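You operate a simulated robot arm through the tools that you are given. There is no shell and no other tool.

Carry out the task below with a simulated robot arm. There is one attempt and no reset: what you move stays moved.

TASK
Finish winding the blue bobbin at HIGH tension, then press END.
Fine: tension slider to HIGH and roller arm on, winder slider till FULL and left home, arm away again after END. Leave the knob; move no bobbin. Where these are worked on the way, their far stop is far enough and under half their travel is too little: roller arm.
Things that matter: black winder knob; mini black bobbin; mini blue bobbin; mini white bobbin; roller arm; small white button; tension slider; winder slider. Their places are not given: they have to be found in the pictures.

Only the result counts: the job must be done as asked and must still hold three seconds after the hand-in. Knocking over, shifting, dropping, spilling or breaking anything else fails it.

THE ROBOT
A 7-joint arm with a two-finger parallel gripper, fixed in place. Base frame: the origin is on the floor under the middle of its stand, x ahead of it, y to its left, z up; the work surface is at about z = 79. Units: cm, rad, N and s.
With the tool pointing down near the work surface it reaches from about 22 to 68 cm from the base axis. Its first joint turns from -1.152 to 1.152 rad. Payload 2.4 kg.
The tool frame sits at the grasp point between the pads (the TCP): z along the fingers, y along the line on which they close. The tips reach 3 cm beyond it. Largest opening 9.4 cm; finger width 2.8, thickness 1; the body of the gripper, 5 by 9.6 cm, starts 5.5 cm behind the TCP.
Orientation is that of the tool frame in the base frame, as a unit quaternion [w, x, y, z]. With the fingers straight down and closing along the base's y, the tool's x points along the base's -x, its y along +y and its z along -z.

THE INTERFACE
- The arm moves only by the tool play_rows. Its argument "deltas" is one flat list of numbers, 7 for each row, row after row: the shift along the base's x, y, z in units of 20 mm (1.0 is 20 mm), then the turn, a rotation vector about the base's x, y, z in units of 8 degrees (1.0 is 8 degrees), then the gripper command, from -1 (shut) to 1 (fully open), values between in proportion. In form: [tx, ty, tz, wx, wy, wz, gripper, tx, ty, tz, wx, wy, wz, gripper, ...]. A call has 1 to 20 rows; each row shifts and turns the commanded pose from where the row before left it. A call with a number of a shift or a turn outside -1 to 1 is refused whole. Each row takes 0.2 s and may step no farther than 5 cm and 0.15 rad from the row before; otherwise, or with a gripper value out of range, the whole call is refused. A pose out of reach is approached as far as the arm can. The call stops where the force on the tool passes 90 N (or 10 N more than at its start, if that is more) or the arm is blocked; 0.2 s more then pass. The fingers move at their own pace (about 15.3 cm/s each) and stop on an object; they squeeze with about 21 N. The grip force told is the motor's: it shows also when the fingers shut on nothing. Time passes only in rows, and 0.2 s behind the last, so rows that do not move let the fingers close. It gives the time, the measured TCP pose, the force on the tool (base axes), the opening and the grip force at its end, in the units of the frame above (readings bear some noise), with the torque about the TCP (base axes, N m) and any sound that the robot's microphone picked up, and new pictures: "pictures" is both (left out), scene, wrist or none.
- Cameras (640 x 400 px; columns grow to the right, rows downward): "scene" is fixed at [4.98, 48.8, 144.05]; the picture's right is [-0.61, -0.79, 0.00], its down [-0.48, 0.37, -0.80] and it looks along [0.63, -0.49, -0.61] (base axes); focal length 346 px, centre (320, 200). "wrist" rides on the gripper at [7.6, 1.4, -10.3] in the tool frame; the picture's right is [-0.18, 0.98, 0.00], its down [-0.75, -0.14, -0.64] and it looks along [-0.63, -0.12, 0.77] (tool axes); focal length 243 px, centre (320, 200).
- locate(camera, pixels): for up to 12 pixels [column, row] of the newest picture of that camera ("zoom" is the newest enlarged one), the place [x, y, z] in the base frame of the surface seen there, good to about 0.3 cm. The clock stands still meanwhile.
- inspect(camera, box): a new picture of the part [left, top, right, bottom] of that camera's present view, enlarged. The clock stands still meanwhile.
- sign_off(): hands the job in; it is judged then, once.

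Unless the task says otherwise, let go and move clear before handing in.

The tools are called after "Call:" as name(argument=value, ...) on one line, values as JSON. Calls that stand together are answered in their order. play_rows: Moves the arm, as the interface text tells. Its arguments: {"type":"object","properties":{"deltas":{"type":"array","items":{"type":"number"}},"pictures":{"type":"string","enum":["both","scene","wrist","none"]}},"required":["deltas"]} The other tools are called the same way: locate (camera, pixels) gives the place of the surface under pixels of a picture; inspect (camera, box) takes an enlarged picture of a part of a camera's view; sign_off () hands the job in.

At the start:

```text
time_s: 0.0
tcp_pos: [40.77, 9.74, 114.85]
tcp_rot: [0.0, 0.0, 1.0, 0.001]
force: [0.2, -0.9, 0.4]
wrist_torque: [-0.01, -0.02, -0.01]
opening: 9.4
finger_force: 0.0
```

scene: 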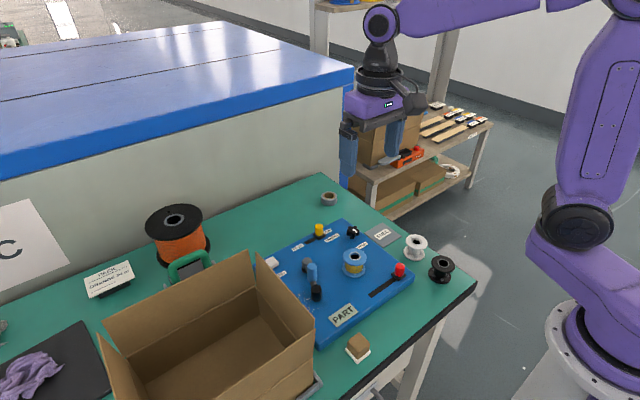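
wrist: 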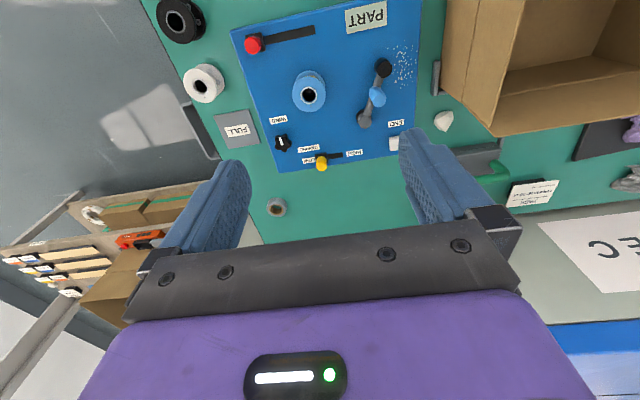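

The pictures show a blue panel with a red-knobbed slider, a yellow-knobbed slider, a blue bobbin on a spindle, a roller arm and the labels. I'll enlarge both views to read them.

Call:
inspect(camera="scene", box=[240, 180, 480, 360])

Call:
inspect(camera="wrist", box=[150, 0, 470, 220])

```text
2.22 times, centred on (360, 270) of scene
```

zoom: 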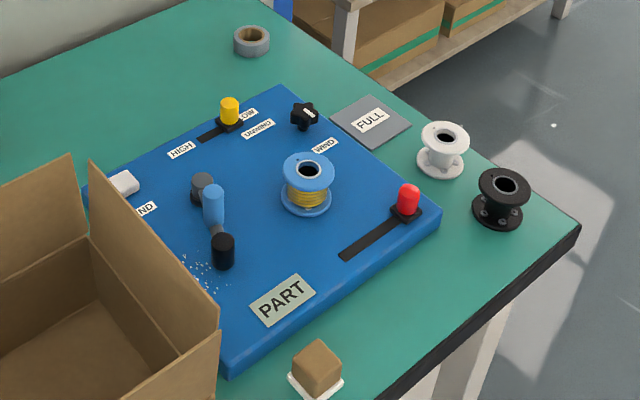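

```text
1.82 times, centred on (310, 110) of wrist
```

zoom: 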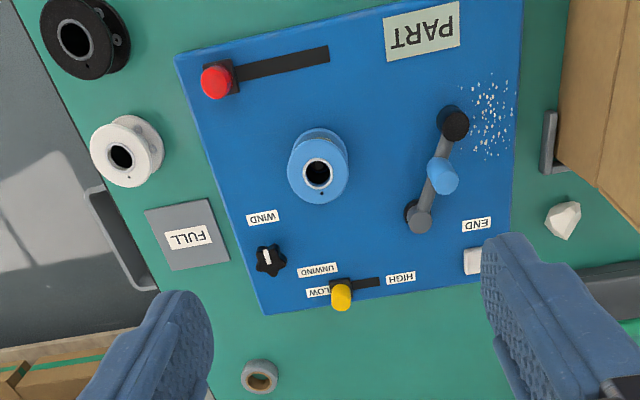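

The zoomed wrist picture (the newest zoom) shows the main parts clearly, so I'll locate the red and yellow knobs, slots, bobbin, arm, END button and lamp.

Call:
locate(camera="zoom", pixels=[[214, 82], [240, 70], [328, 54], [341, 297], [378, 282], [318, 172], [455, 125], [443, 178], [418, 218], [472, 261], [268, 258], [191, 237]])

Call:
locate(camera="scene", pixels=[[400, 266], [402, 276], [370, 295], [319, 225], [319, 235], [304, 241], [317, 288], [312, 266], [306, 262], [271, 262], [353, 258], [380, 234]])

```text
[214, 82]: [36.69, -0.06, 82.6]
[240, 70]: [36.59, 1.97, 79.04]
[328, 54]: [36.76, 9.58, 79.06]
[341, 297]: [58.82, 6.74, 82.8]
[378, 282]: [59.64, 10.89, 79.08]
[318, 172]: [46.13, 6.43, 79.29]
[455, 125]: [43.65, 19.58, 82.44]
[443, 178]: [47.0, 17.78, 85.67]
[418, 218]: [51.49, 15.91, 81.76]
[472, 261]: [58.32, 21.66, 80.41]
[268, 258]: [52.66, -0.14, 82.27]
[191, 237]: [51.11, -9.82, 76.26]
```

```text
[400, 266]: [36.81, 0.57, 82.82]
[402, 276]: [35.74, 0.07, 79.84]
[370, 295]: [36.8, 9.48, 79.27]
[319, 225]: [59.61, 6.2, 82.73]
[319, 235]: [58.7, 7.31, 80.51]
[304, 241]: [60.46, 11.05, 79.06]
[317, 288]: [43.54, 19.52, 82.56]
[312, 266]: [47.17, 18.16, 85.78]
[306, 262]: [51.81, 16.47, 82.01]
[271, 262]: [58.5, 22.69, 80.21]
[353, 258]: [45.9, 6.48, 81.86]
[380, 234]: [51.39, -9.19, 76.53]
```

Red winder knob is near (36.7, 0.2) with a slot to y≈9.6. Yellow tension knob is near (59, 6.7) with a slot to y≈11. I'll check the box walls near END and the finer geometry before moving.

Call:
locate(camera="scene", pixels=[[250, 252], [256, 262], [312, 305], [104, 318], [285, 280], [190, 258], [203, 262], [267, 258], [276, 266], [357, 345], [354, 246], [352, 228]])

Call:
locate(camera="wrist", pixels=[[444, 60], [480, 120], [437, 78], [443, 120], [393, 144], [390, 150], [398, 135], [376, 96], [384, 68], [363, 120], [320, 157], [340, 155]])

Call:
inspect(camera="scene", box=[260, 210, 360, 310])

```text
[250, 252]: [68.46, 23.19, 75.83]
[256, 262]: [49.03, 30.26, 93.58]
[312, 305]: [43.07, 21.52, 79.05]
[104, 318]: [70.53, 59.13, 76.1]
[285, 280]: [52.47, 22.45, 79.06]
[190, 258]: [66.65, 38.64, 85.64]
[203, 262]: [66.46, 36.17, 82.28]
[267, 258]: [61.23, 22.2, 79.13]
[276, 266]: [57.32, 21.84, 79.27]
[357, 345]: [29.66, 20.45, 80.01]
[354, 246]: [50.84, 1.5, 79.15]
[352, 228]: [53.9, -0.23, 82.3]
```

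```text
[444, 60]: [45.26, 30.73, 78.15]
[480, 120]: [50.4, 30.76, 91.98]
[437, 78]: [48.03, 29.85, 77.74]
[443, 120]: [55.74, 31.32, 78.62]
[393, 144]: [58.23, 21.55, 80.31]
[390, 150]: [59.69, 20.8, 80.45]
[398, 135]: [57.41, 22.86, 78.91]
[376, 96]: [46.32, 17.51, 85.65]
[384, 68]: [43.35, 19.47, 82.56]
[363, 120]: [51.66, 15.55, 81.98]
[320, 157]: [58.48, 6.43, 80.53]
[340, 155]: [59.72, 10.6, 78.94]
```

```text
4.00 times, centred on (310, 260) of scene
```

zoom: 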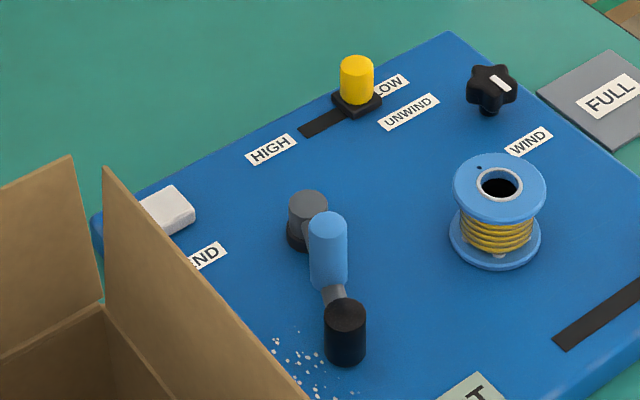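

The box stands clear at y>30. I'll locate the yellow knob, roller handle and END button more precisely in this zoom.

Call:
locate(camera="zoom", pixels=[[357, 62], [342, 80], [372, 80], [357, 98], [328, 220], [312, 245], [345, 245], [328, 280], [165, 205], [180, 190], [305, 130], [310, 205]])

Call:
inspect(camera="scene", box=[340, 210, 440, 310])

```text
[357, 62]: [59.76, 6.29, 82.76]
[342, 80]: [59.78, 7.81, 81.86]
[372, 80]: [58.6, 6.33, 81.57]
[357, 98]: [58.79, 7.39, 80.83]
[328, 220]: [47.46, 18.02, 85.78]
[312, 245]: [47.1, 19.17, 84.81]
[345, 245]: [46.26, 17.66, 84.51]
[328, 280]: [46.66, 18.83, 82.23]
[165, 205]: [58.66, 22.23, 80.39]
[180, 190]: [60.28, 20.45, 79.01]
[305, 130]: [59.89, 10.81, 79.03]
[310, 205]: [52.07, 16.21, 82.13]
```

```text
4.00 times, centred on (390, 260) of scene
```

zoom: 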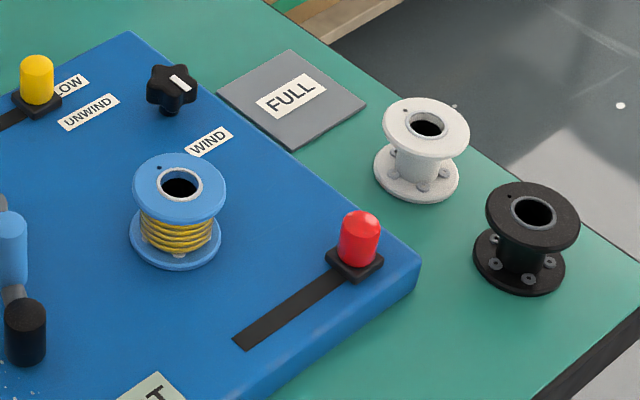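

The yellow knob is about (59.2, 6.7) with its top at z≈82.8, and the red knob about (36.7, 0.2). I'll move above the yellow knob with the fingers half open, straddling along y.

Call:
play_rows(deltas=[0.92, -0.15, -0.9, 0, 0, 0, -0.1, 0.92, -0.15, -0.9, 0, 0, 0, -0.1, 0.92, -0.15, -0.9, 0, 0, 0, -0.1, 0.92, -0.15, -0.9, 0, 0, 0, -0.1, 0.92, -0.15, -0.9, 0, 0, 0, -0.1, 0.92, -0.15, -0.9, 0, 0, 0, -0.1, 0.92, -0.15, -0.9, 0, 0, 0, -0.1, 0.92, -0.15, -0.9, 0, 0, 0, -0.1, 0.92, -0.15, -0.9, 0, 0, 0, -0.1, 0.92, -0.15, -0.9, 0, 0, 0, -0.1, 0, 0, 0, 0, 0, 0, -0.1])

```text
time_s: 2.4
tcp_pos: [59.1, 6.7, 96.77]
tcp_rot: [-0.001, -0.001, 1.0, 0.001]
force: [1.1, -0.1, -0.1]
wrist_torque: [-0.03, -0.04, 0.01]
opening: 4.24
finger_force: 0.1
```

scene: 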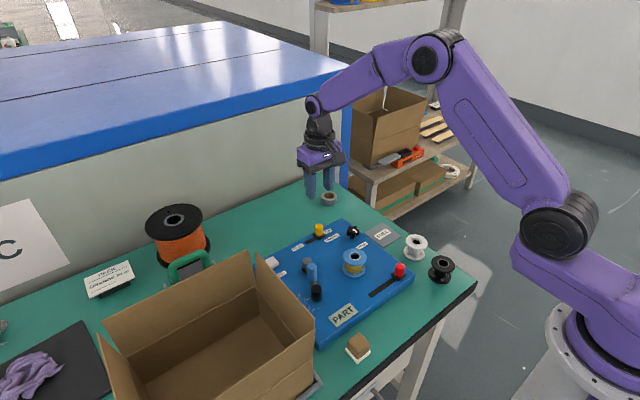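
wrist: 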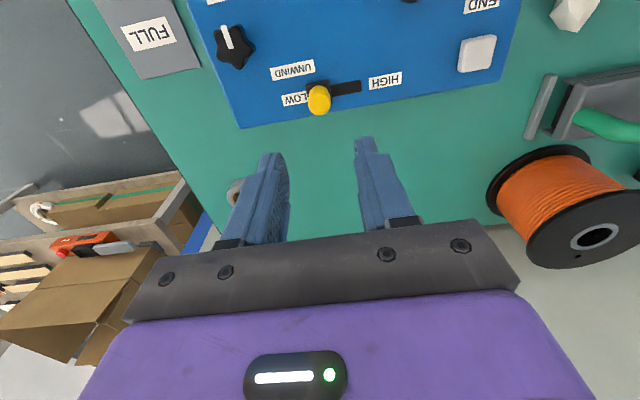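

The arm is above the yellow knob, which is at wrist pixel (319, 100). I'll locate the knob, slot and END from this closer wrist view.

Call:
locate(camera="wrist", pixels=[[319, 93], [320, 108], [309, 98], [330, 98], [361, 85], [477, 53], [462, 70], [492, 66], [495, 36], [466, 40], [305, 84], [233, 46]])

Call:
inspect(camera="wrist", box=[200, 0, 520, 200])

```text
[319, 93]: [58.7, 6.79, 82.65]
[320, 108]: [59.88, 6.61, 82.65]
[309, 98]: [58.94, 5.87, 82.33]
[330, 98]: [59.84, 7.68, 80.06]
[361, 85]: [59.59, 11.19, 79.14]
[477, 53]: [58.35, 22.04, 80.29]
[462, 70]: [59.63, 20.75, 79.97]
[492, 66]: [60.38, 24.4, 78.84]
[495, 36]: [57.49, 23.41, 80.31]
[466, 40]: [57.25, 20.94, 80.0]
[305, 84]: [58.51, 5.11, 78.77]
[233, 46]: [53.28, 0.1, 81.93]
```

```text
2.00 times, centred on (360, 100) of wrist
```

zoom: 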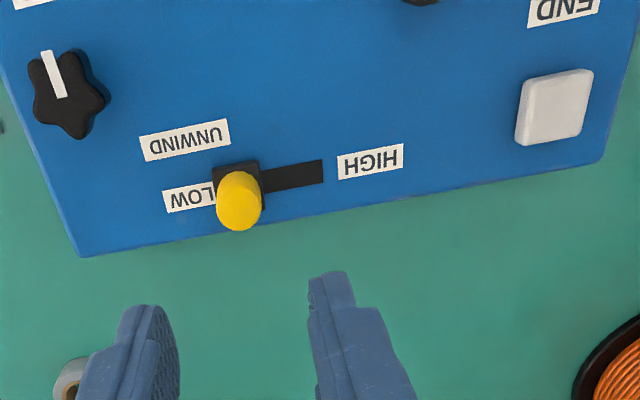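

The knob centre is about (59.3, 6.7) and the fingers straddle it. I'll descend so the tips are near z≈80.4, then close on it.

Call:
play_rows(deltas=[0.01, 0, -0.95, 0, 0, 0, -0.1, 0.01, 0, -0.95, 0, 0, 0, -0.1, 0.01, 0, -0.95, 0, 0, 0, -0.1, 0.01, 0, -0.95, 0, 0, 0, -0.1, 0.01, 0, -0.95, 0, 0, 0, -0.1, 0.01, 0, -0.95, 0, 0, 0, -0.1, 0.01, 0, -0.95, 0, 0, 0, -0.1, 0, 0, 0, 0, 0, 0, -0.1])

```text
time_s: 4.2
tcp_pos: [59.26, 6.77, 83.51]
tcp_rot: [0.0, 0.001, 1.0, 0.0]
force: [-0.3, 0.4, -0.4]
wrist_torque: [0.0, 0.03, 0.01]
opening: 4.24
finger_force: 0.1
```

scene: 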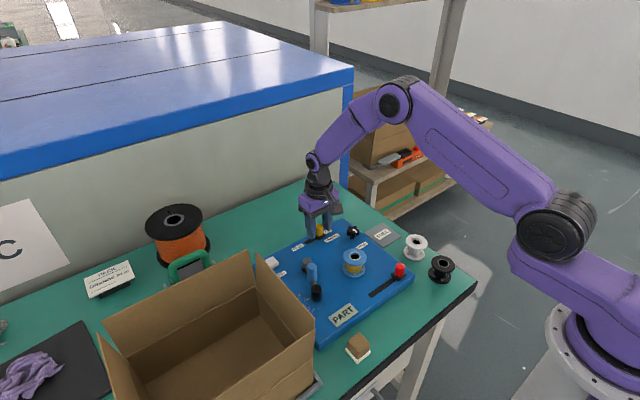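
wrist: 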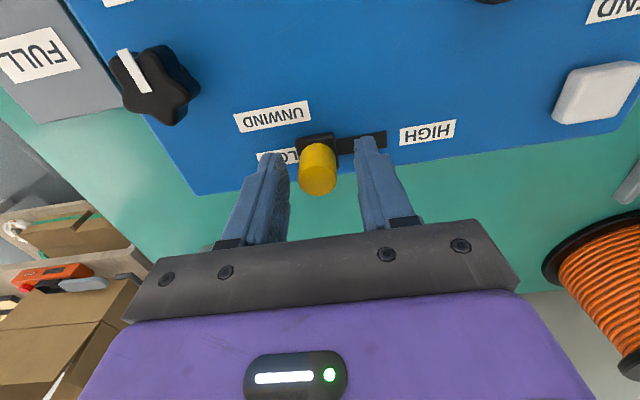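

The yellow knob is between the fingers at wrist (318, 168). I'll close on it and slide gently toward HIGH (+y).

Call:
play_rows(deltas=[0, 0, 0, 0, 0, 0, -0.9, 0, 0, 0, 0, 0, 0, -0.9, 0, 0.3, 0, 0, 0, 0, -0.9, 0, 0.3, 0, 0, 0, 0, -0.9, 0, 0.3, 0, 0, 0, 0, -0.9, 0, 0.3, 0, 0, 0, 0, -0.9, 0, 0, 0, 0, 0, 0, -0.9])

```text
time_s: 5.8
tcp_pos: [59.32, 9.16, 83.43]
tcp_rot: [-0.001, 0.0, 1.0, 0.0]
force: [6.3, -0.9, -21.2]
wrist_torque: [0.53, -0.84, -0.11]
opening: 2.26
finger_force: 45.0
```

scene: 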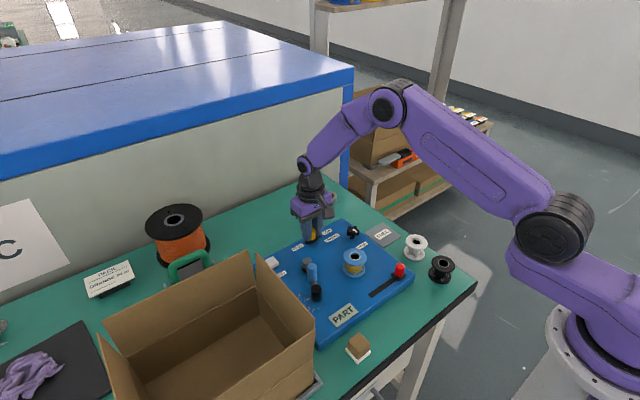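
wrist: 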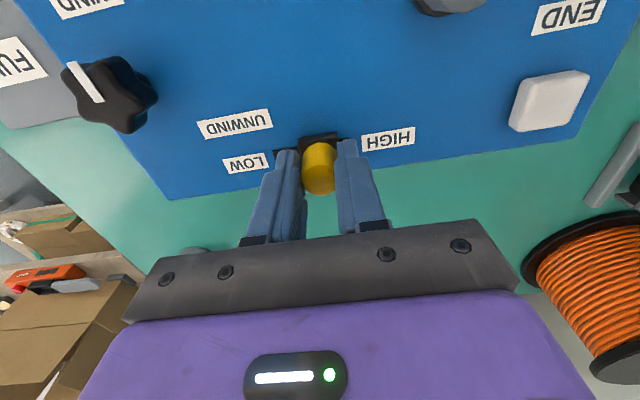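

The slider has moved with the grip, with the LOW label now uncovered at wrist (245, 162). I'll continue in small steps toward HIGH.

Call:
play_rows(deltas=[0, 0.2, 0, 0, 0, 0, -0.9, 0, 0.2, 0, 0, 0, 0, -0.9, 0, 0, 0, 0, 0, 0, -0.9])

```text
time_s: 6.6
tcp_pos: [59.21, 9.85, 83.51]
tcp_rot: [0.0, 0.0, 1.0, 0.0]
force: [12.6, -1.4, -25.3]
wrist_torque: [0.5, 0.18, 0.0]
opening: 2.24
finger_force: 44.8
```

scene: 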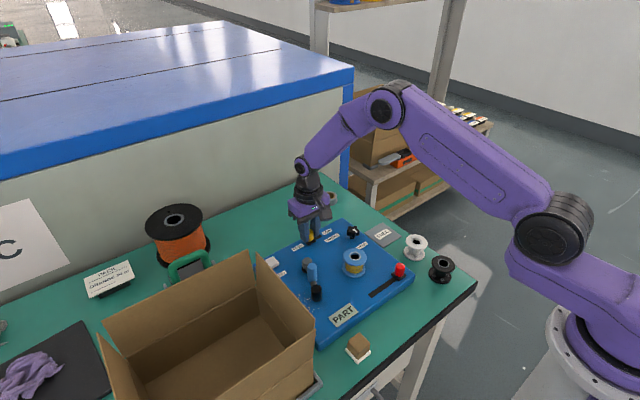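
wrist: 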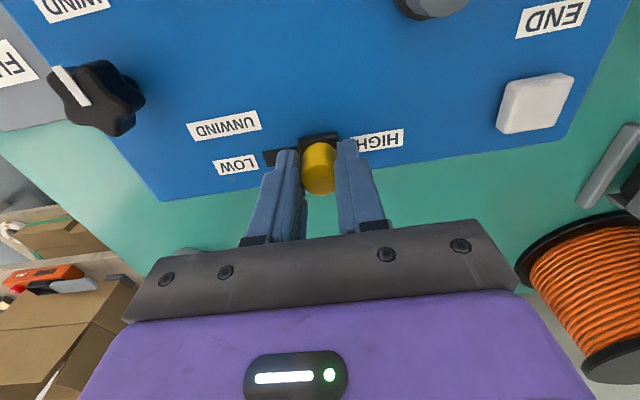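

TCP y is 9.85 with no y resistance yet. I'll continue another small amount and watch for the stop.

Call:
play_rows(deltas=[0, 0.15, 0, 0, 0, 0, -0.9, 0, 0.15, 0, 0, 0, 0, -0.9, 0, 0, 0, 0, 0, 0, -0.9], pictures="wrist")

```text
time_s: 7.4
tcp_pos: [59.33, 10.55, 83.56]
tcp_rot: [0.0, 0.001, 1.0, 0.001]
force: [12.0, -3.0, -17.3]
wrist_torque: [0.34, 0.16, -0.05]
opening: 2.24
finger_force: 45.0
```

wrist: 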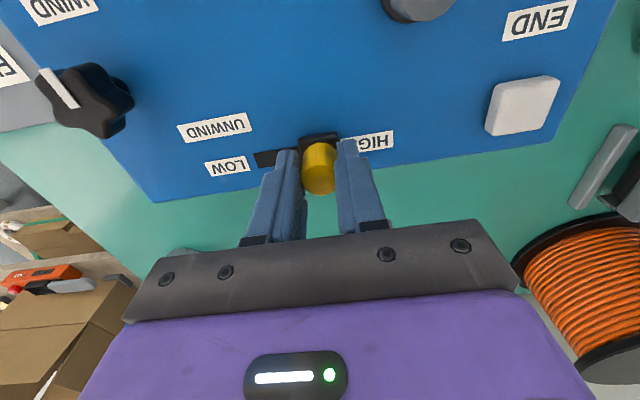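

Still no y resistance at y=10.55. I'll push a little more until the stop is felt.

Call:
play_rows(deltas=[0, 0.15, 0, 0, 0, 0, -0.9, 0, 0.15, 0, 0, 0, 0, -0.9, 0, 0, 0, 0, 0, 0, -0.9], pictures="wrist")

```text
time_s: 8.2
tcp_pos: [59.31, 10.46, 83.53]
tcp_rot: [-0.001, 0.004, 1.0, 0.0]
force: [7.9, -26.5, -14.4]
wrist_torque: [-0.11, -0.74, 0.07]
opening: 2.26
finger_force: 44.7
```

wrist: 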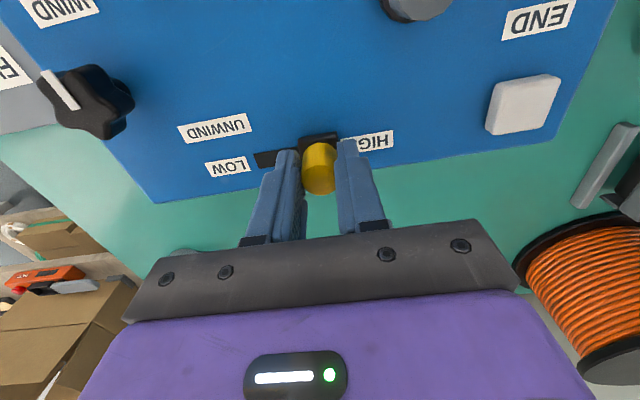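

The stop is felt at y≈10.5 (−26 N), so the slider is at HIGH. I'll ease off, open and lift away.

Call:
play_rows(deltas=[0, -0.25, 0, 0, 0, 0, -0.9, 0, 0, 0, 0, 0, 0, -0.1, 0, 0, 0, 0, 0, 0, -0.1, 0, 0, 0.5, 0, 0, 0, -0.1, 0, 0, 0.9, 0, 0, 0, -0.1, 0, 0, 0.9, 0, 0, 0, -0.1, 0, 0, 0.9, 0, 0, 0, -0.1, 0, 0, 0.9, 0, 0, 0, -0.1, 0, 0, 0.9, 0, 0, 0, -0.1, 0, 0, 0, 0, 0, 0, -0.1])

```text
time_s: 10.4
tcp_pos: [59.29, 10.4, 93.69]
tcp_rot: [0.001, 0.001, 1.0, 0.0]
force: [0.5, 0.1, 0.2]
wrist_torque: [0.01, -0.02, 0.02]
opening: 4.25
finger_force: 0.1
```

scene: 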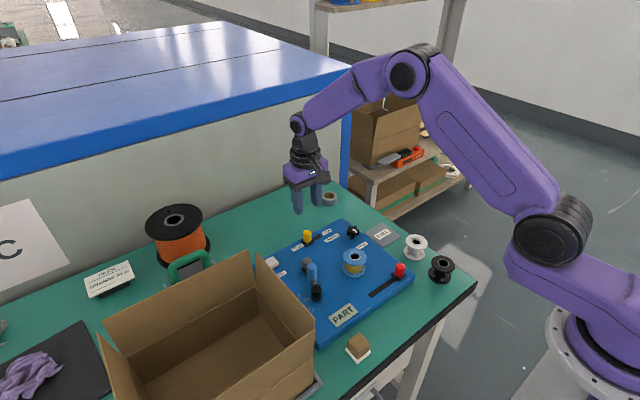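
wrist: 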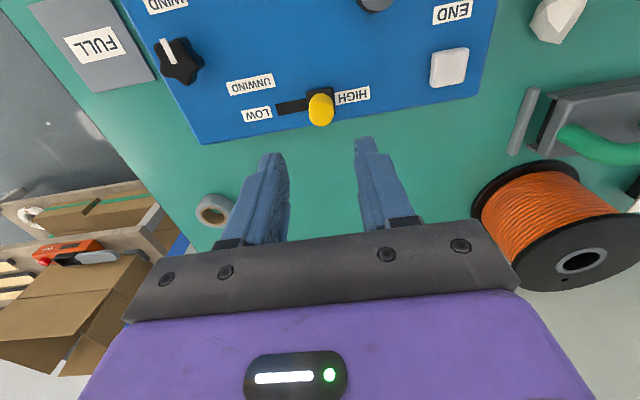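

The yellow knob now sits beside HIGH. Next is the roller arm: I'll go above its blue handle at about (47.0, 18.1).

Call:
play_rows(deltas=[-0.88, 0.55, 0, 0, 0, 0, -0.1, -0.88, 0.55, 0, 0, 0, 0, -0.1, -0.88, 0.55, 0, 0, 0, 0, -0.1, -0.88, 0.55, 0, 0, 0, 0, -0.1, -0.88, 0.55, 0, 0, 0, 0, -0.1, -0.88, 0.55, 0, 0, 0, 0, -0.1, -0.88, 0.55, 0, 0, 0, 0, -0.1, 0, 0, 0, 0, 0, 0, -0.1])

```text
time_s: 12.2
tcp_pos: [46.86, 18.42, 93.73]
tcp_rot: [0.0, -0.001, 1.0, 0.0]
force: [0.8, 0.4, -0.7]
wrist_torque: [-0.04, 0.01, 0.03]
opening: 4.26
finger_force: 0.1
```

scene: 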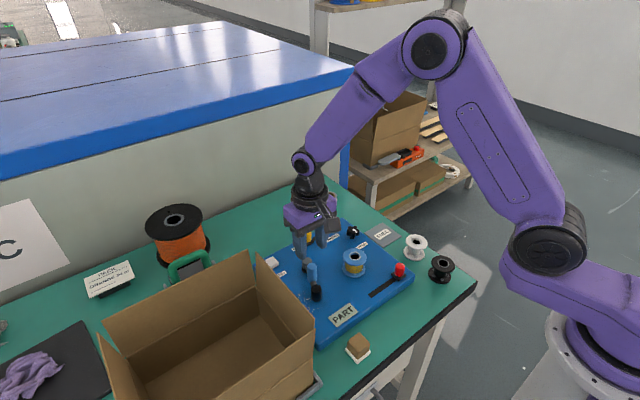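
wrist: 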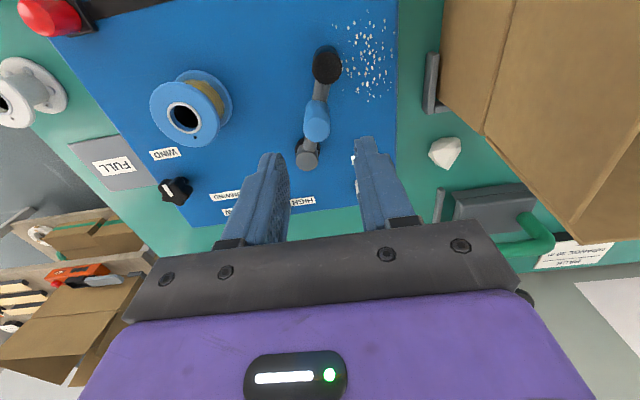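

The blue handle is at wrist (317, 120). I'll locate it from here to centre the fingers.

Call:
locate(camera="wrist", pixels=[[317, 124], [306, 124], [328, 124], [317, 113], [317, 105], [327, 65], [307, 150], [307, 158], [184, 118], [165, 110], [215, 95], [115, 165]])

Call:
inspect(camera="wrist", box=[130, 20, 430, 220])

```text
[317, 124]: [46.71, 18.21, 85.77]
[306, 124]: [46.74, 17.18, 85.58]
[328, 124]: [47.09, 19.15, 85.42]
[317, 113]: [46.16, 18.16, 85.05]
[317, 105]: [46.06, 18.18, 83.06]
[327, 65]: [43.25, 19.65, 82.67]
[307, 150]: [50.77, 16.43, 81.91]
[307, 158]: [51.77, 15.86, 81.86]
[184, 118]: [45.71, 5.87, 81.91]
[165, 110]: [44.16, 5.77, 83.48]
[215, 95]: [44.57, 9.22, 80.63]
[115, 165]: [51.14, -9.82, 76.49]
```

```text
2.00 times, centred on (280, 120) of wrist
```

zoom: 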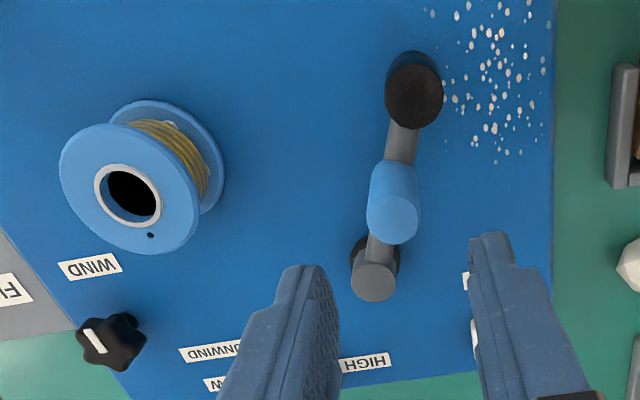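

The handle centre is about (47.0, 18.2) with its top at z≈85.8, and the pivot about (51.5, 16.1). I'll descend to straddle the handle with the tips just above the arm bar.

Call:
play_rows(deltas=[0.02, -0.03, -0.9, 0, 0, 0, -0.1, 0.02, -0.03, -0.9, 0, 0, 0, -0.1, 0.02, -0.03, -0.9, 0, 0, 0, -0.1, 0.02, -0.03, -0.9, 0, 0, 0, -0.1, 0, 0, 0, 0, 0, 0, -0.1])

```text
time_s: 13.4
tcp_pos: [47.15, 18.04, 86.38]
tcp_rot: [0.0, -0.001, 1.0, 0.0]
force: [-0.1, -0.8, -0.1]
wrist_torque: [0.03, 0.0, 0.01]
opening: 4.2
finger_force: 0.0
```

scene: 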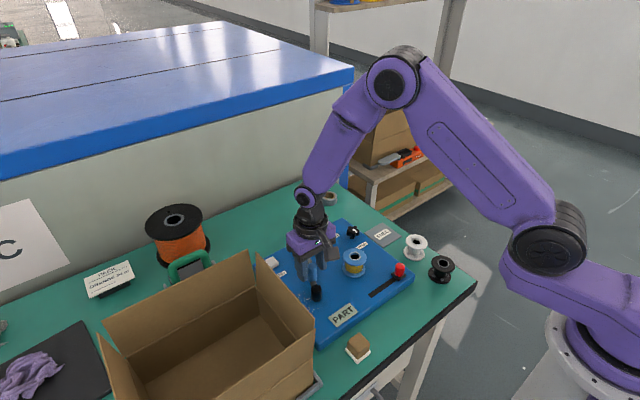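
wrist: 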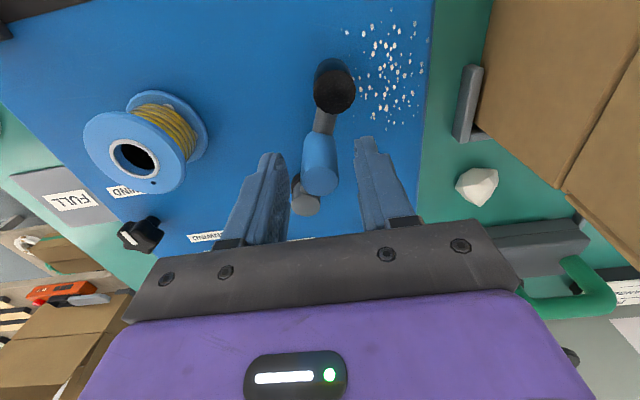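

The handle at wrist (320, 165) is between the fingers. I'll narrow the fingers to a loose cage and swing the handle along its arc toward the bobbin (−y).

Call:
play_rows(deltas=[0, 0, 0, 0, 0, 0, -0.45, 0, 0, 0, 0, 0, 0, -0.45, -0.15, -0.41, 0, 0, 0, 0, -0.45, -0.075, -0.425, 0, 0, 0, 0, -0.45, 0, -0.44, 0, 0, 0, 0, -0.45, 0, 0, 0, 0, 0, 0, -0.45])

```text
time_s: 14.8
tcp_pos: [46.8, 15.45, 86.32]
tcp_rot: [0.0, 0.0, 1.0, 0.0]
force: [0.7, 0.2, 0.2]
wrist_torque: [-0.04, 0.01, -0.02]
opening: 2.59
finger_force: 0.3
```

scene: 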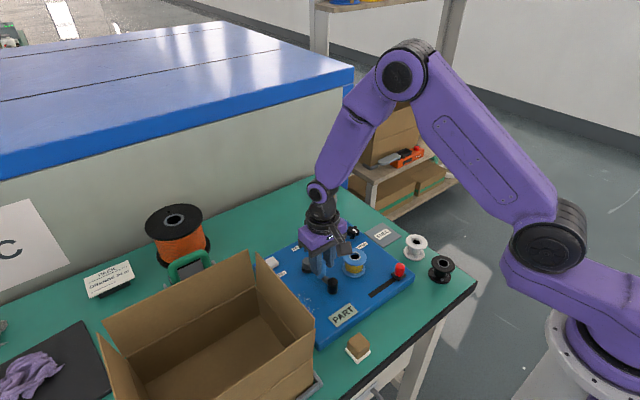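
wrist: 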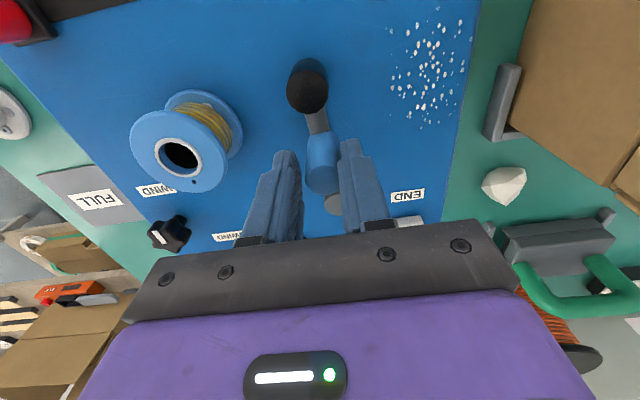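

The arm swings freely with the handle now at wrist (322, 165). I'll continue along the arc toward the bobbin in small steps.

Call:
play_rows(deltas=[0.05, -0.425, 0, 0, 0, 0, -0.45, 0.13, -0.41, 0, 0, 0, 0, -0.45, 0, 0, 0, 0, 0, 0, -0.45])

```text
time_s: 15.6
tcp_pos: [47.02, 13.91, 86.31]
tcp_rot: [0.0, 0.0, 1.0, 0.0]
force: [0.0, 0.2, -0.5]
wrist_torque: [-0.03, 0.02, 0.02]
opening: 2.6
finger_force: 0.6
```

scene: 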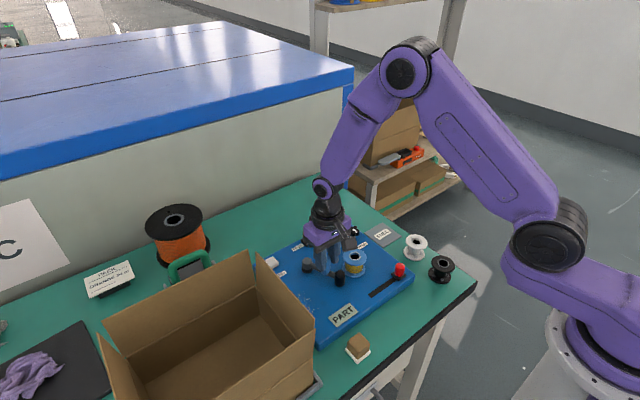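
wrist: 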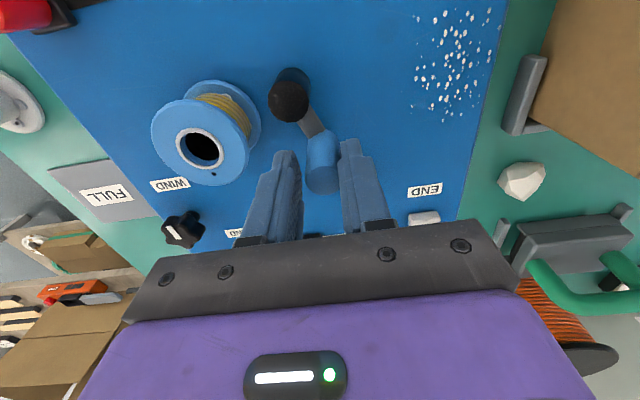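

The roller at wrist (290, 100) is closing on the bobbin. I'll continue in smaller steps to feel the stop.

Call:
play_rows(deltas=[0.12, -0.25, 0, 0, 0, 0, -0.45, 0.12, -0.22, 0, 0, 0, 0, -0.45, 0, 0, 0, 0, 0, 0, -0.45], pictures="both")

```text
time_s: 16.4
tcp_pos: [47.57, 12.98, 86.31]
tcp_rot: [0.0, 0.0, 1.0, 0.0]
force: [-1.8, 4.7, 0.8]
wrist_torque: [0.1, 0.02, 0.04]
opening: 2.82
finger_force: 1.6
```

scene: 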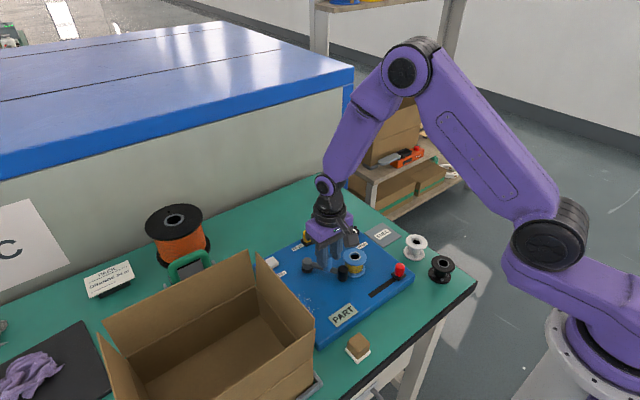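
wrist: 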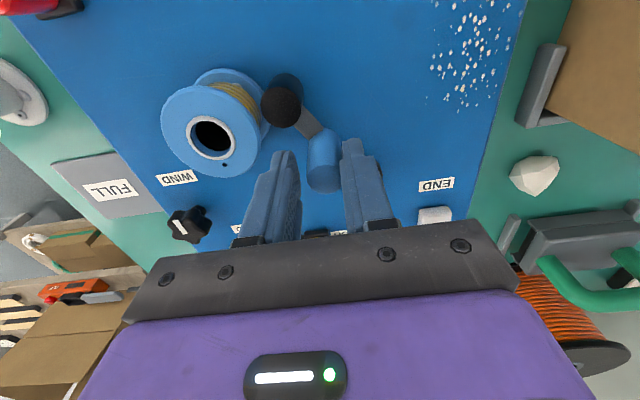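

Force is +4.7 N in y and the opening has grown to 2.82, so the stop may be starting. I'll zoom in on roller and bobbin.

Call:
inspect(camera="wrist", box=[150, 40, 390, 190])

Call:
inspect(camera="scene", box=[290, 220, 430, 310])

```text
2.67 times, centred on (270, 115) of wrist
```

zoom: 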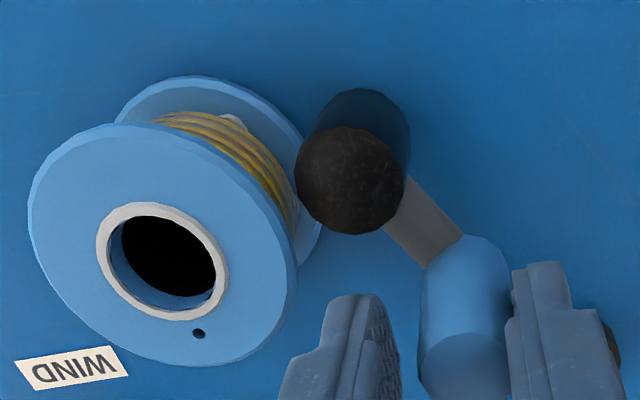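

```text
4.44 times, centred on (360, 265) of scene
```

zoom: 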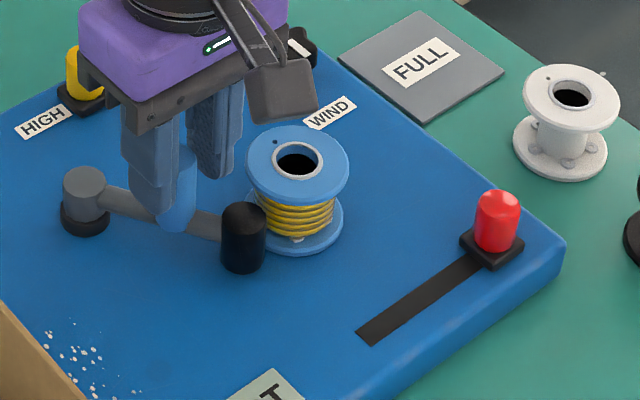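

The roller is now right beside the bobbin's winding. I'll nudge a touch more to confirm this is the stop.

Call:
play_rows(deltas=[0.05, -0.1, 0, 0, 0, 0, -0.45, 0, 0, 0, 0, 0, 0, -0.45], pictures="wrist")

```text
time_s: 17.0
tcp_pos: [47.63, 12.72, 86.38]
tcp_rot: [0.001, -0.001, 1.0, 0.0]
force: [-4.7, 9.0, 1.5]
wrist_torque: [0.2, 0.07, 0.13]
opening: 3.15
finger_force: 4.7
```

wrist: 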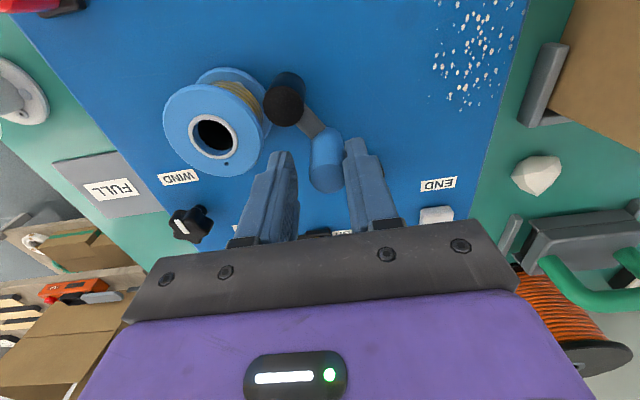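

The finger yields while the handle stays put (9 N, opening 3.15), so the roller arm is at its far stop against the bobbin. I'll back off, open and lift straight up.

Call:
play_rows(deltas=[-0.05, 0.22, 0, 0, 0, 0, -0.1, 0, 0, 0, 0, 0, 0, -0.1, 0, 0, 0.8, 0, 0, 0, -0.1, 0, 0, 0.9, 0, 0, 0, -0.1, 0, 0, 0.9, 0, 0, 0, -0.1, 0, 0, 0.9, 0, 0, 0, -0.1, 0, 0, 0, 0, 0, 0, -0.1])

```text
time_s: 18.6
tcp_pos: [47.56, 13.15, 93.39]
tcp_rot: [0.0, 0.0, 1.0, 0.0]
force: [0.3, 0.0, 0.1]
wrist_torque: [0.01, -0.01, -0.01]
opening: 4.22
finger_force: 0.0
```

scene: 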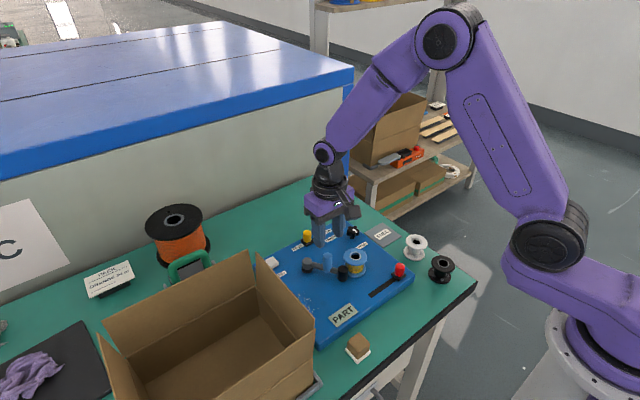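
wrist: 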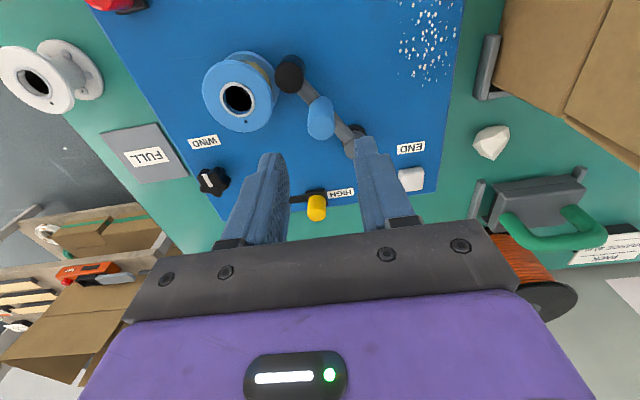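

The roller arm rests on the bobbin. Next is the winder slider: I'll move above the red knob near (36.7, 0.2), yawing the hand about +30° so the FULL plate stays in the wrist view.

Call:
play_rows(deltas=[-0.776, -0.925, 0, 0, 0, 0.536, -0.1, -0.776, -0.925, 0, 0, 0, 0.536, -0.1, -0.776, -0.925, 0, 0, 0, 0.536, -0.1, -0.776, -0.925, 0, 0, 0, 0.536, -0.1, -0.776, -0.925, 0, 0, 0, 0.536, -0.1, -0.776, -0.925, 0, 0, 0, 0.536, -0.1, -0.776, -0.925, 0, 0, 0, 0.536, -0.1, 0, 0, 0, 0, 0, 0, -0.1])

```text
time_s: 20.4
tcp_pos: [36.76, 0.03, 93.51]
tcp_rot: [0.001, -0.26, 0.966, 0.001]
force: [0.8, -0.1, 0.1]
wrist_torque: [-0.01, -0.04, 0.0]
opening: 4.22
finger_force: 0.0
```

scene: 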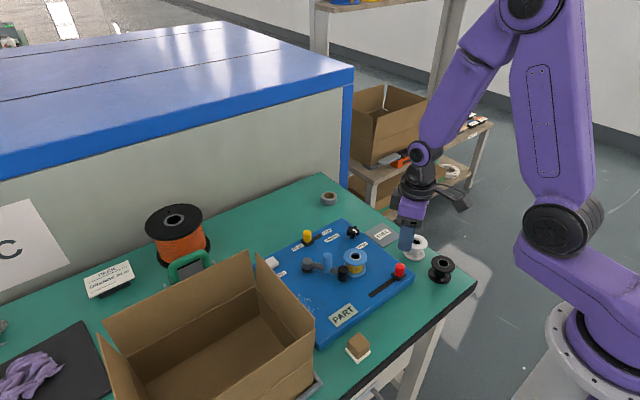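
wrist: 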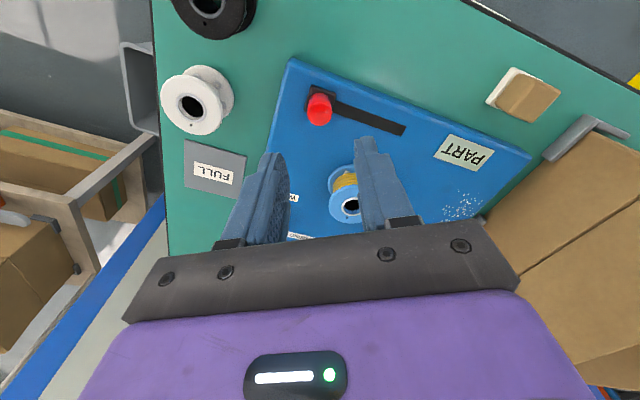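

The red knob is at wrist (319, 108) and the FULL plate is visible at (215, 170). I'll locate the knob and its slot.

Call:
locate(camera="wrist", pixels=[[319, 103], [319, 115], [309, 112], [330, 107], [336, 96], [402, 130], [190, 105], [208, 20], [215, 170], [349, 205]])

Call:
inspect(camera="wrist", box=[160, 40, 480, 240])

```text
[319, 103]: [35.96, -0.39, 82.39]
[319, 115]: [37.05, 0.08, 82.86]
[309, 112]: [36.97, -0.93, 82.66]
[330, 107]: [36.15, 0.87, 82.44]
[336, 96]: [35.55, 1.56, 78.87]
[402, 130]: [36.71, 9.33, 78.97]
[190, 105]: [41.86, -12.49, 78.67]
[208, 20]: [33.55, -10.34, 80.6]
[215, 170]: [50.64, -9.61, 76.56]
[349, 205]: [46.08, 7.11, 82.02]
```

```text
2.00 times, centred on (320, 140) of wrist
```

zoom: 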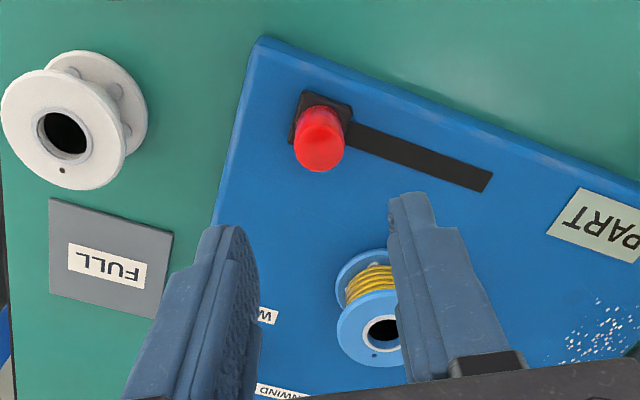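

The knob centre is about (36.6, 0.0), right under the TCP. I'll descend to z≈83.5 and close on it.

Call:
play_rows(deltas=[-0.01, 0, -0.9, 0, 0, 0, -0.1, -0.01, 0, -0.9, 0, 0, 0, -0.1, -0.01, 0, -0.9, 0, 0, 0, -0.1, -0.01, 0, -0.9, 0, 0, 0, -0.1, -0.01, 0, -0.9, 0, 0, 0, -0.1, 0, 0, -0.45, 0, 0, 0, -0.1, 0, 0, 0, 0, 0, 0, -0.1])

```text
time_s: 22.0
tcp_pos: [36.56, 0.16, 83.48]
tcp_rot: [0.0, -0.258, 0.966, 0.0]
force: [-0.7, 0.1, 0.7]
wrist_torque: [-0.01, 0.03, 0.01]
opening: 4.23
finger_force: 0.1
```

scene: 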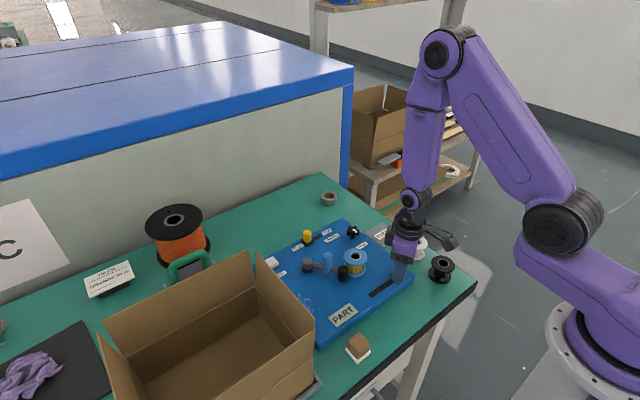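
wrist: 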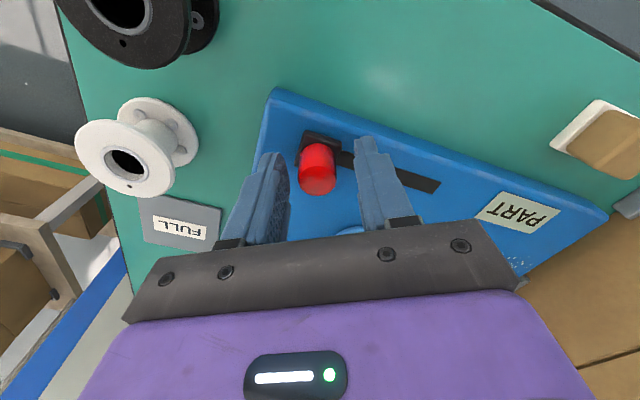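

The red knob is between the fingers at wrist (317, 165) and FULL is visible at (180, 225). I'll close and slide +y a little, watching the plate and any sound.

Call:
play_rows(deltas=[0, 0, 0, 0, 0, 0, -0.9, 0, 0, 0, 0, 0, 0, -0.9, 0, 0.3, 0, 0, 0, 0, -0.9, 0, 0.4, 0, 0, 0, 0, -0.9, 0, 0.4, 0, 0, 0, 0, -0.9, 0, 0, 0, 0, 0, 0, -0.9])

```text
time_s: 23.4
tcp_pos: [36.62, 2.29, 83.55]
tcp_rot: [0.0, -0.259, 0.966, 0.0]
force: [5.1, -0.2, -12.7]
wrist_torque: [0.37, -0.68, 0.09]
opening: 2.23
finger_force: 45.3
```

scene: 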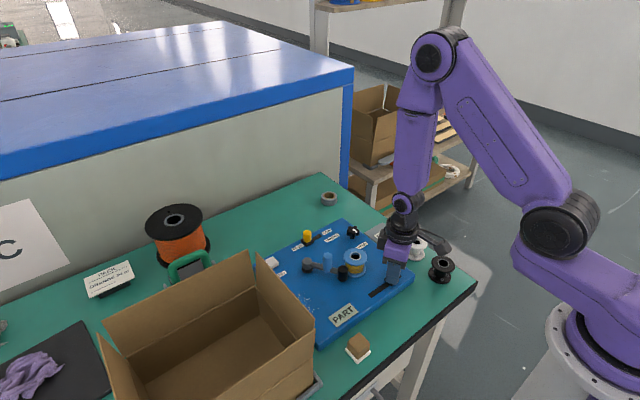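
wrist: 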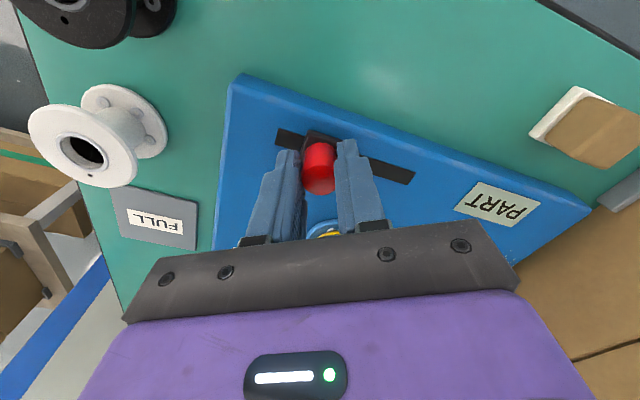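

The slider follows freely, no sound, and FULL is still grey. I'll continue +y in steps.

Call:
play_rows(deltas=[0, 0.4, 0, 0, 0, 0, -0.9, 0, 0.4, 0, 0, 0, 0, -0.9, 0, 0.4, 0, 0, 0, 0, -0.9, 0, 0, 0, 0, 0, 0, -0.9])

```text
time_s: 24.4
tcp_pos: [36.66, 4.73, 83.53]
tcp_rot: [0.001, -0.26, 0.966, 0.001]
force: [3.1, 0.0, 38.2]
wrist_torque: [0.09, -0.15, 0.18]
opening: 2.26
finger_force: 44.5
```

scene: 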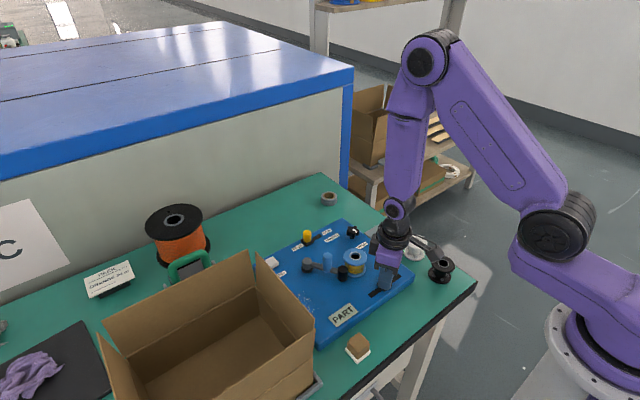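
wrist: 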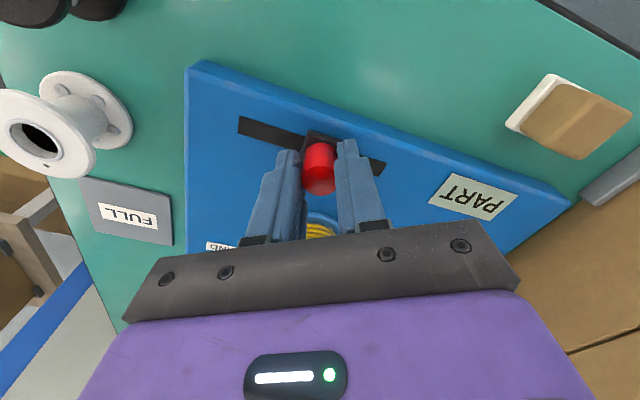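

At y=4.73, FULL is still grey and the z force reads 38 N, so I'll continue more gently and watch that force.

Call:
play_rows(deltas=[0, 0.3, 0, 0, 0, 0, -0.9, 0, 0.3, 0, 0, 0, 0, -0.9, 0, 0.3, 0, 0, 0, 0, -0.9, 0, 0, 0, 0, 0, 0, -0.9])

```text
time_s: 25.4
tcp_pos: [36.54, 6.47, 83.46]
tcp_rot: [0.0, -0.26, 0.965, 0.0]
force: [1.7, -0.1, 19.6]
wrist_torque: [0.55, -0.9, 0.08]
opening: 2.24
finger_force: 44.8
```

scene: 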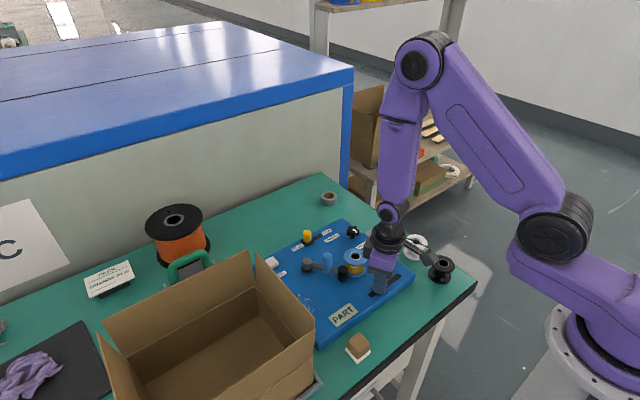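
wrist: 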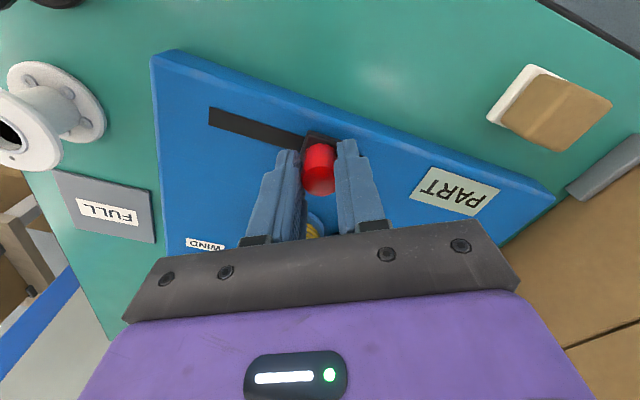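

FULL (wrist (100, 210)) is still grey at y=6.5. I'll keep going toward the far end.

Call:
play_rows(deltas=[0, 0.3, 0, 0, 0, 0, -0.9, 0, 0.3, 0, 0, 0, 0, -0.9, 0, 0, 0, 0, 0, 0, -0.9])

```text
time_s: 26.2
tcp_pos: [36.57, 7.86, 83.46]
tcp_rot: [0.0, -0.259, 0.966, -0.001]
force: [12.6, -0.1, -15.2]
wrist_torque: [-0.66, 0.75, 0.16]
opening: 2.23
finger_force: 45.3
```

scene: 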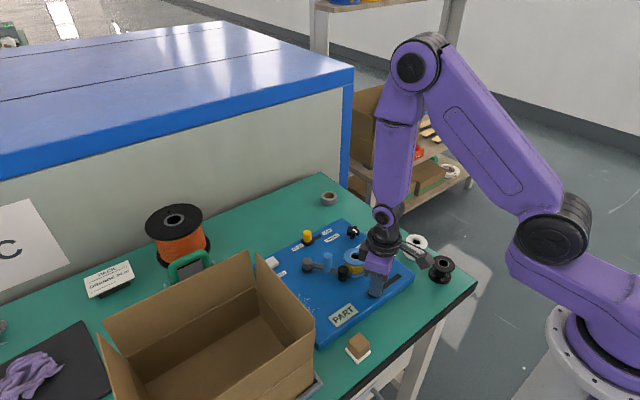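
wrist: 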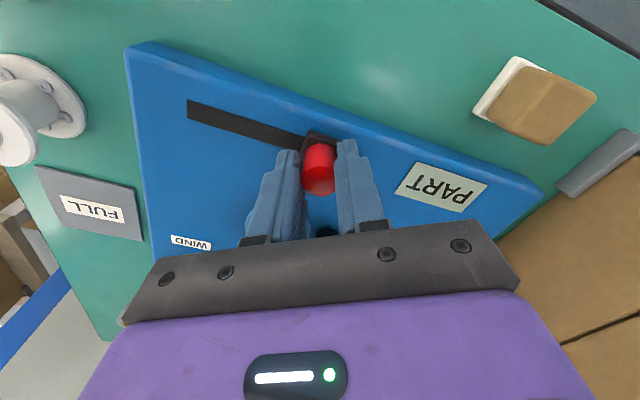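

The slot end is near and FULL is still unlit. I'll push gently to the far stop.

Call:
play_rows(deltas=[0, 0.2, 0, 0, 0, 0, -0.9, 0, 0.2, 0, 0, 0, 0, -0.9, 0, 0, 0, 0, 0, 0, -0.9])

```text
time_s: 27.0
tcp_pos: [36.69, 8.63, 83.45]
tcp_rot: [0.001, -0.259, 0.966, 0.0]
force: [13.1, -1.8, -37.3]
wrist_torque: [-0.02, -0.18, 0.16]
opening: 2.25
finger_force: 45.1
```

scene: 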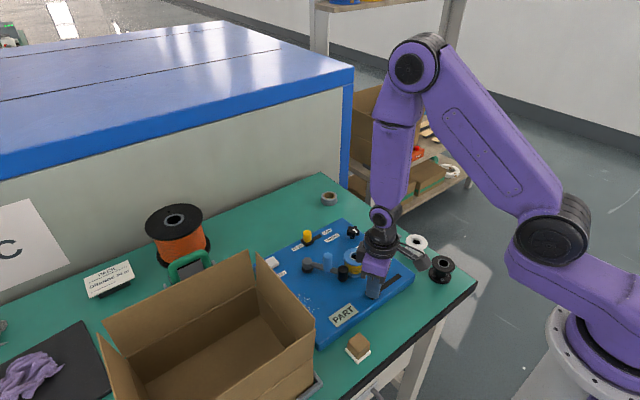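
wrist: 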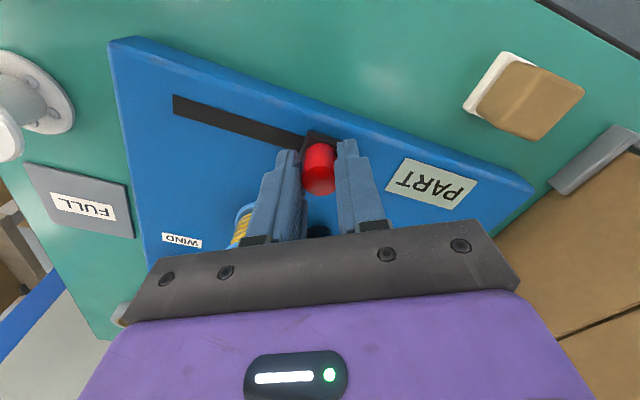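

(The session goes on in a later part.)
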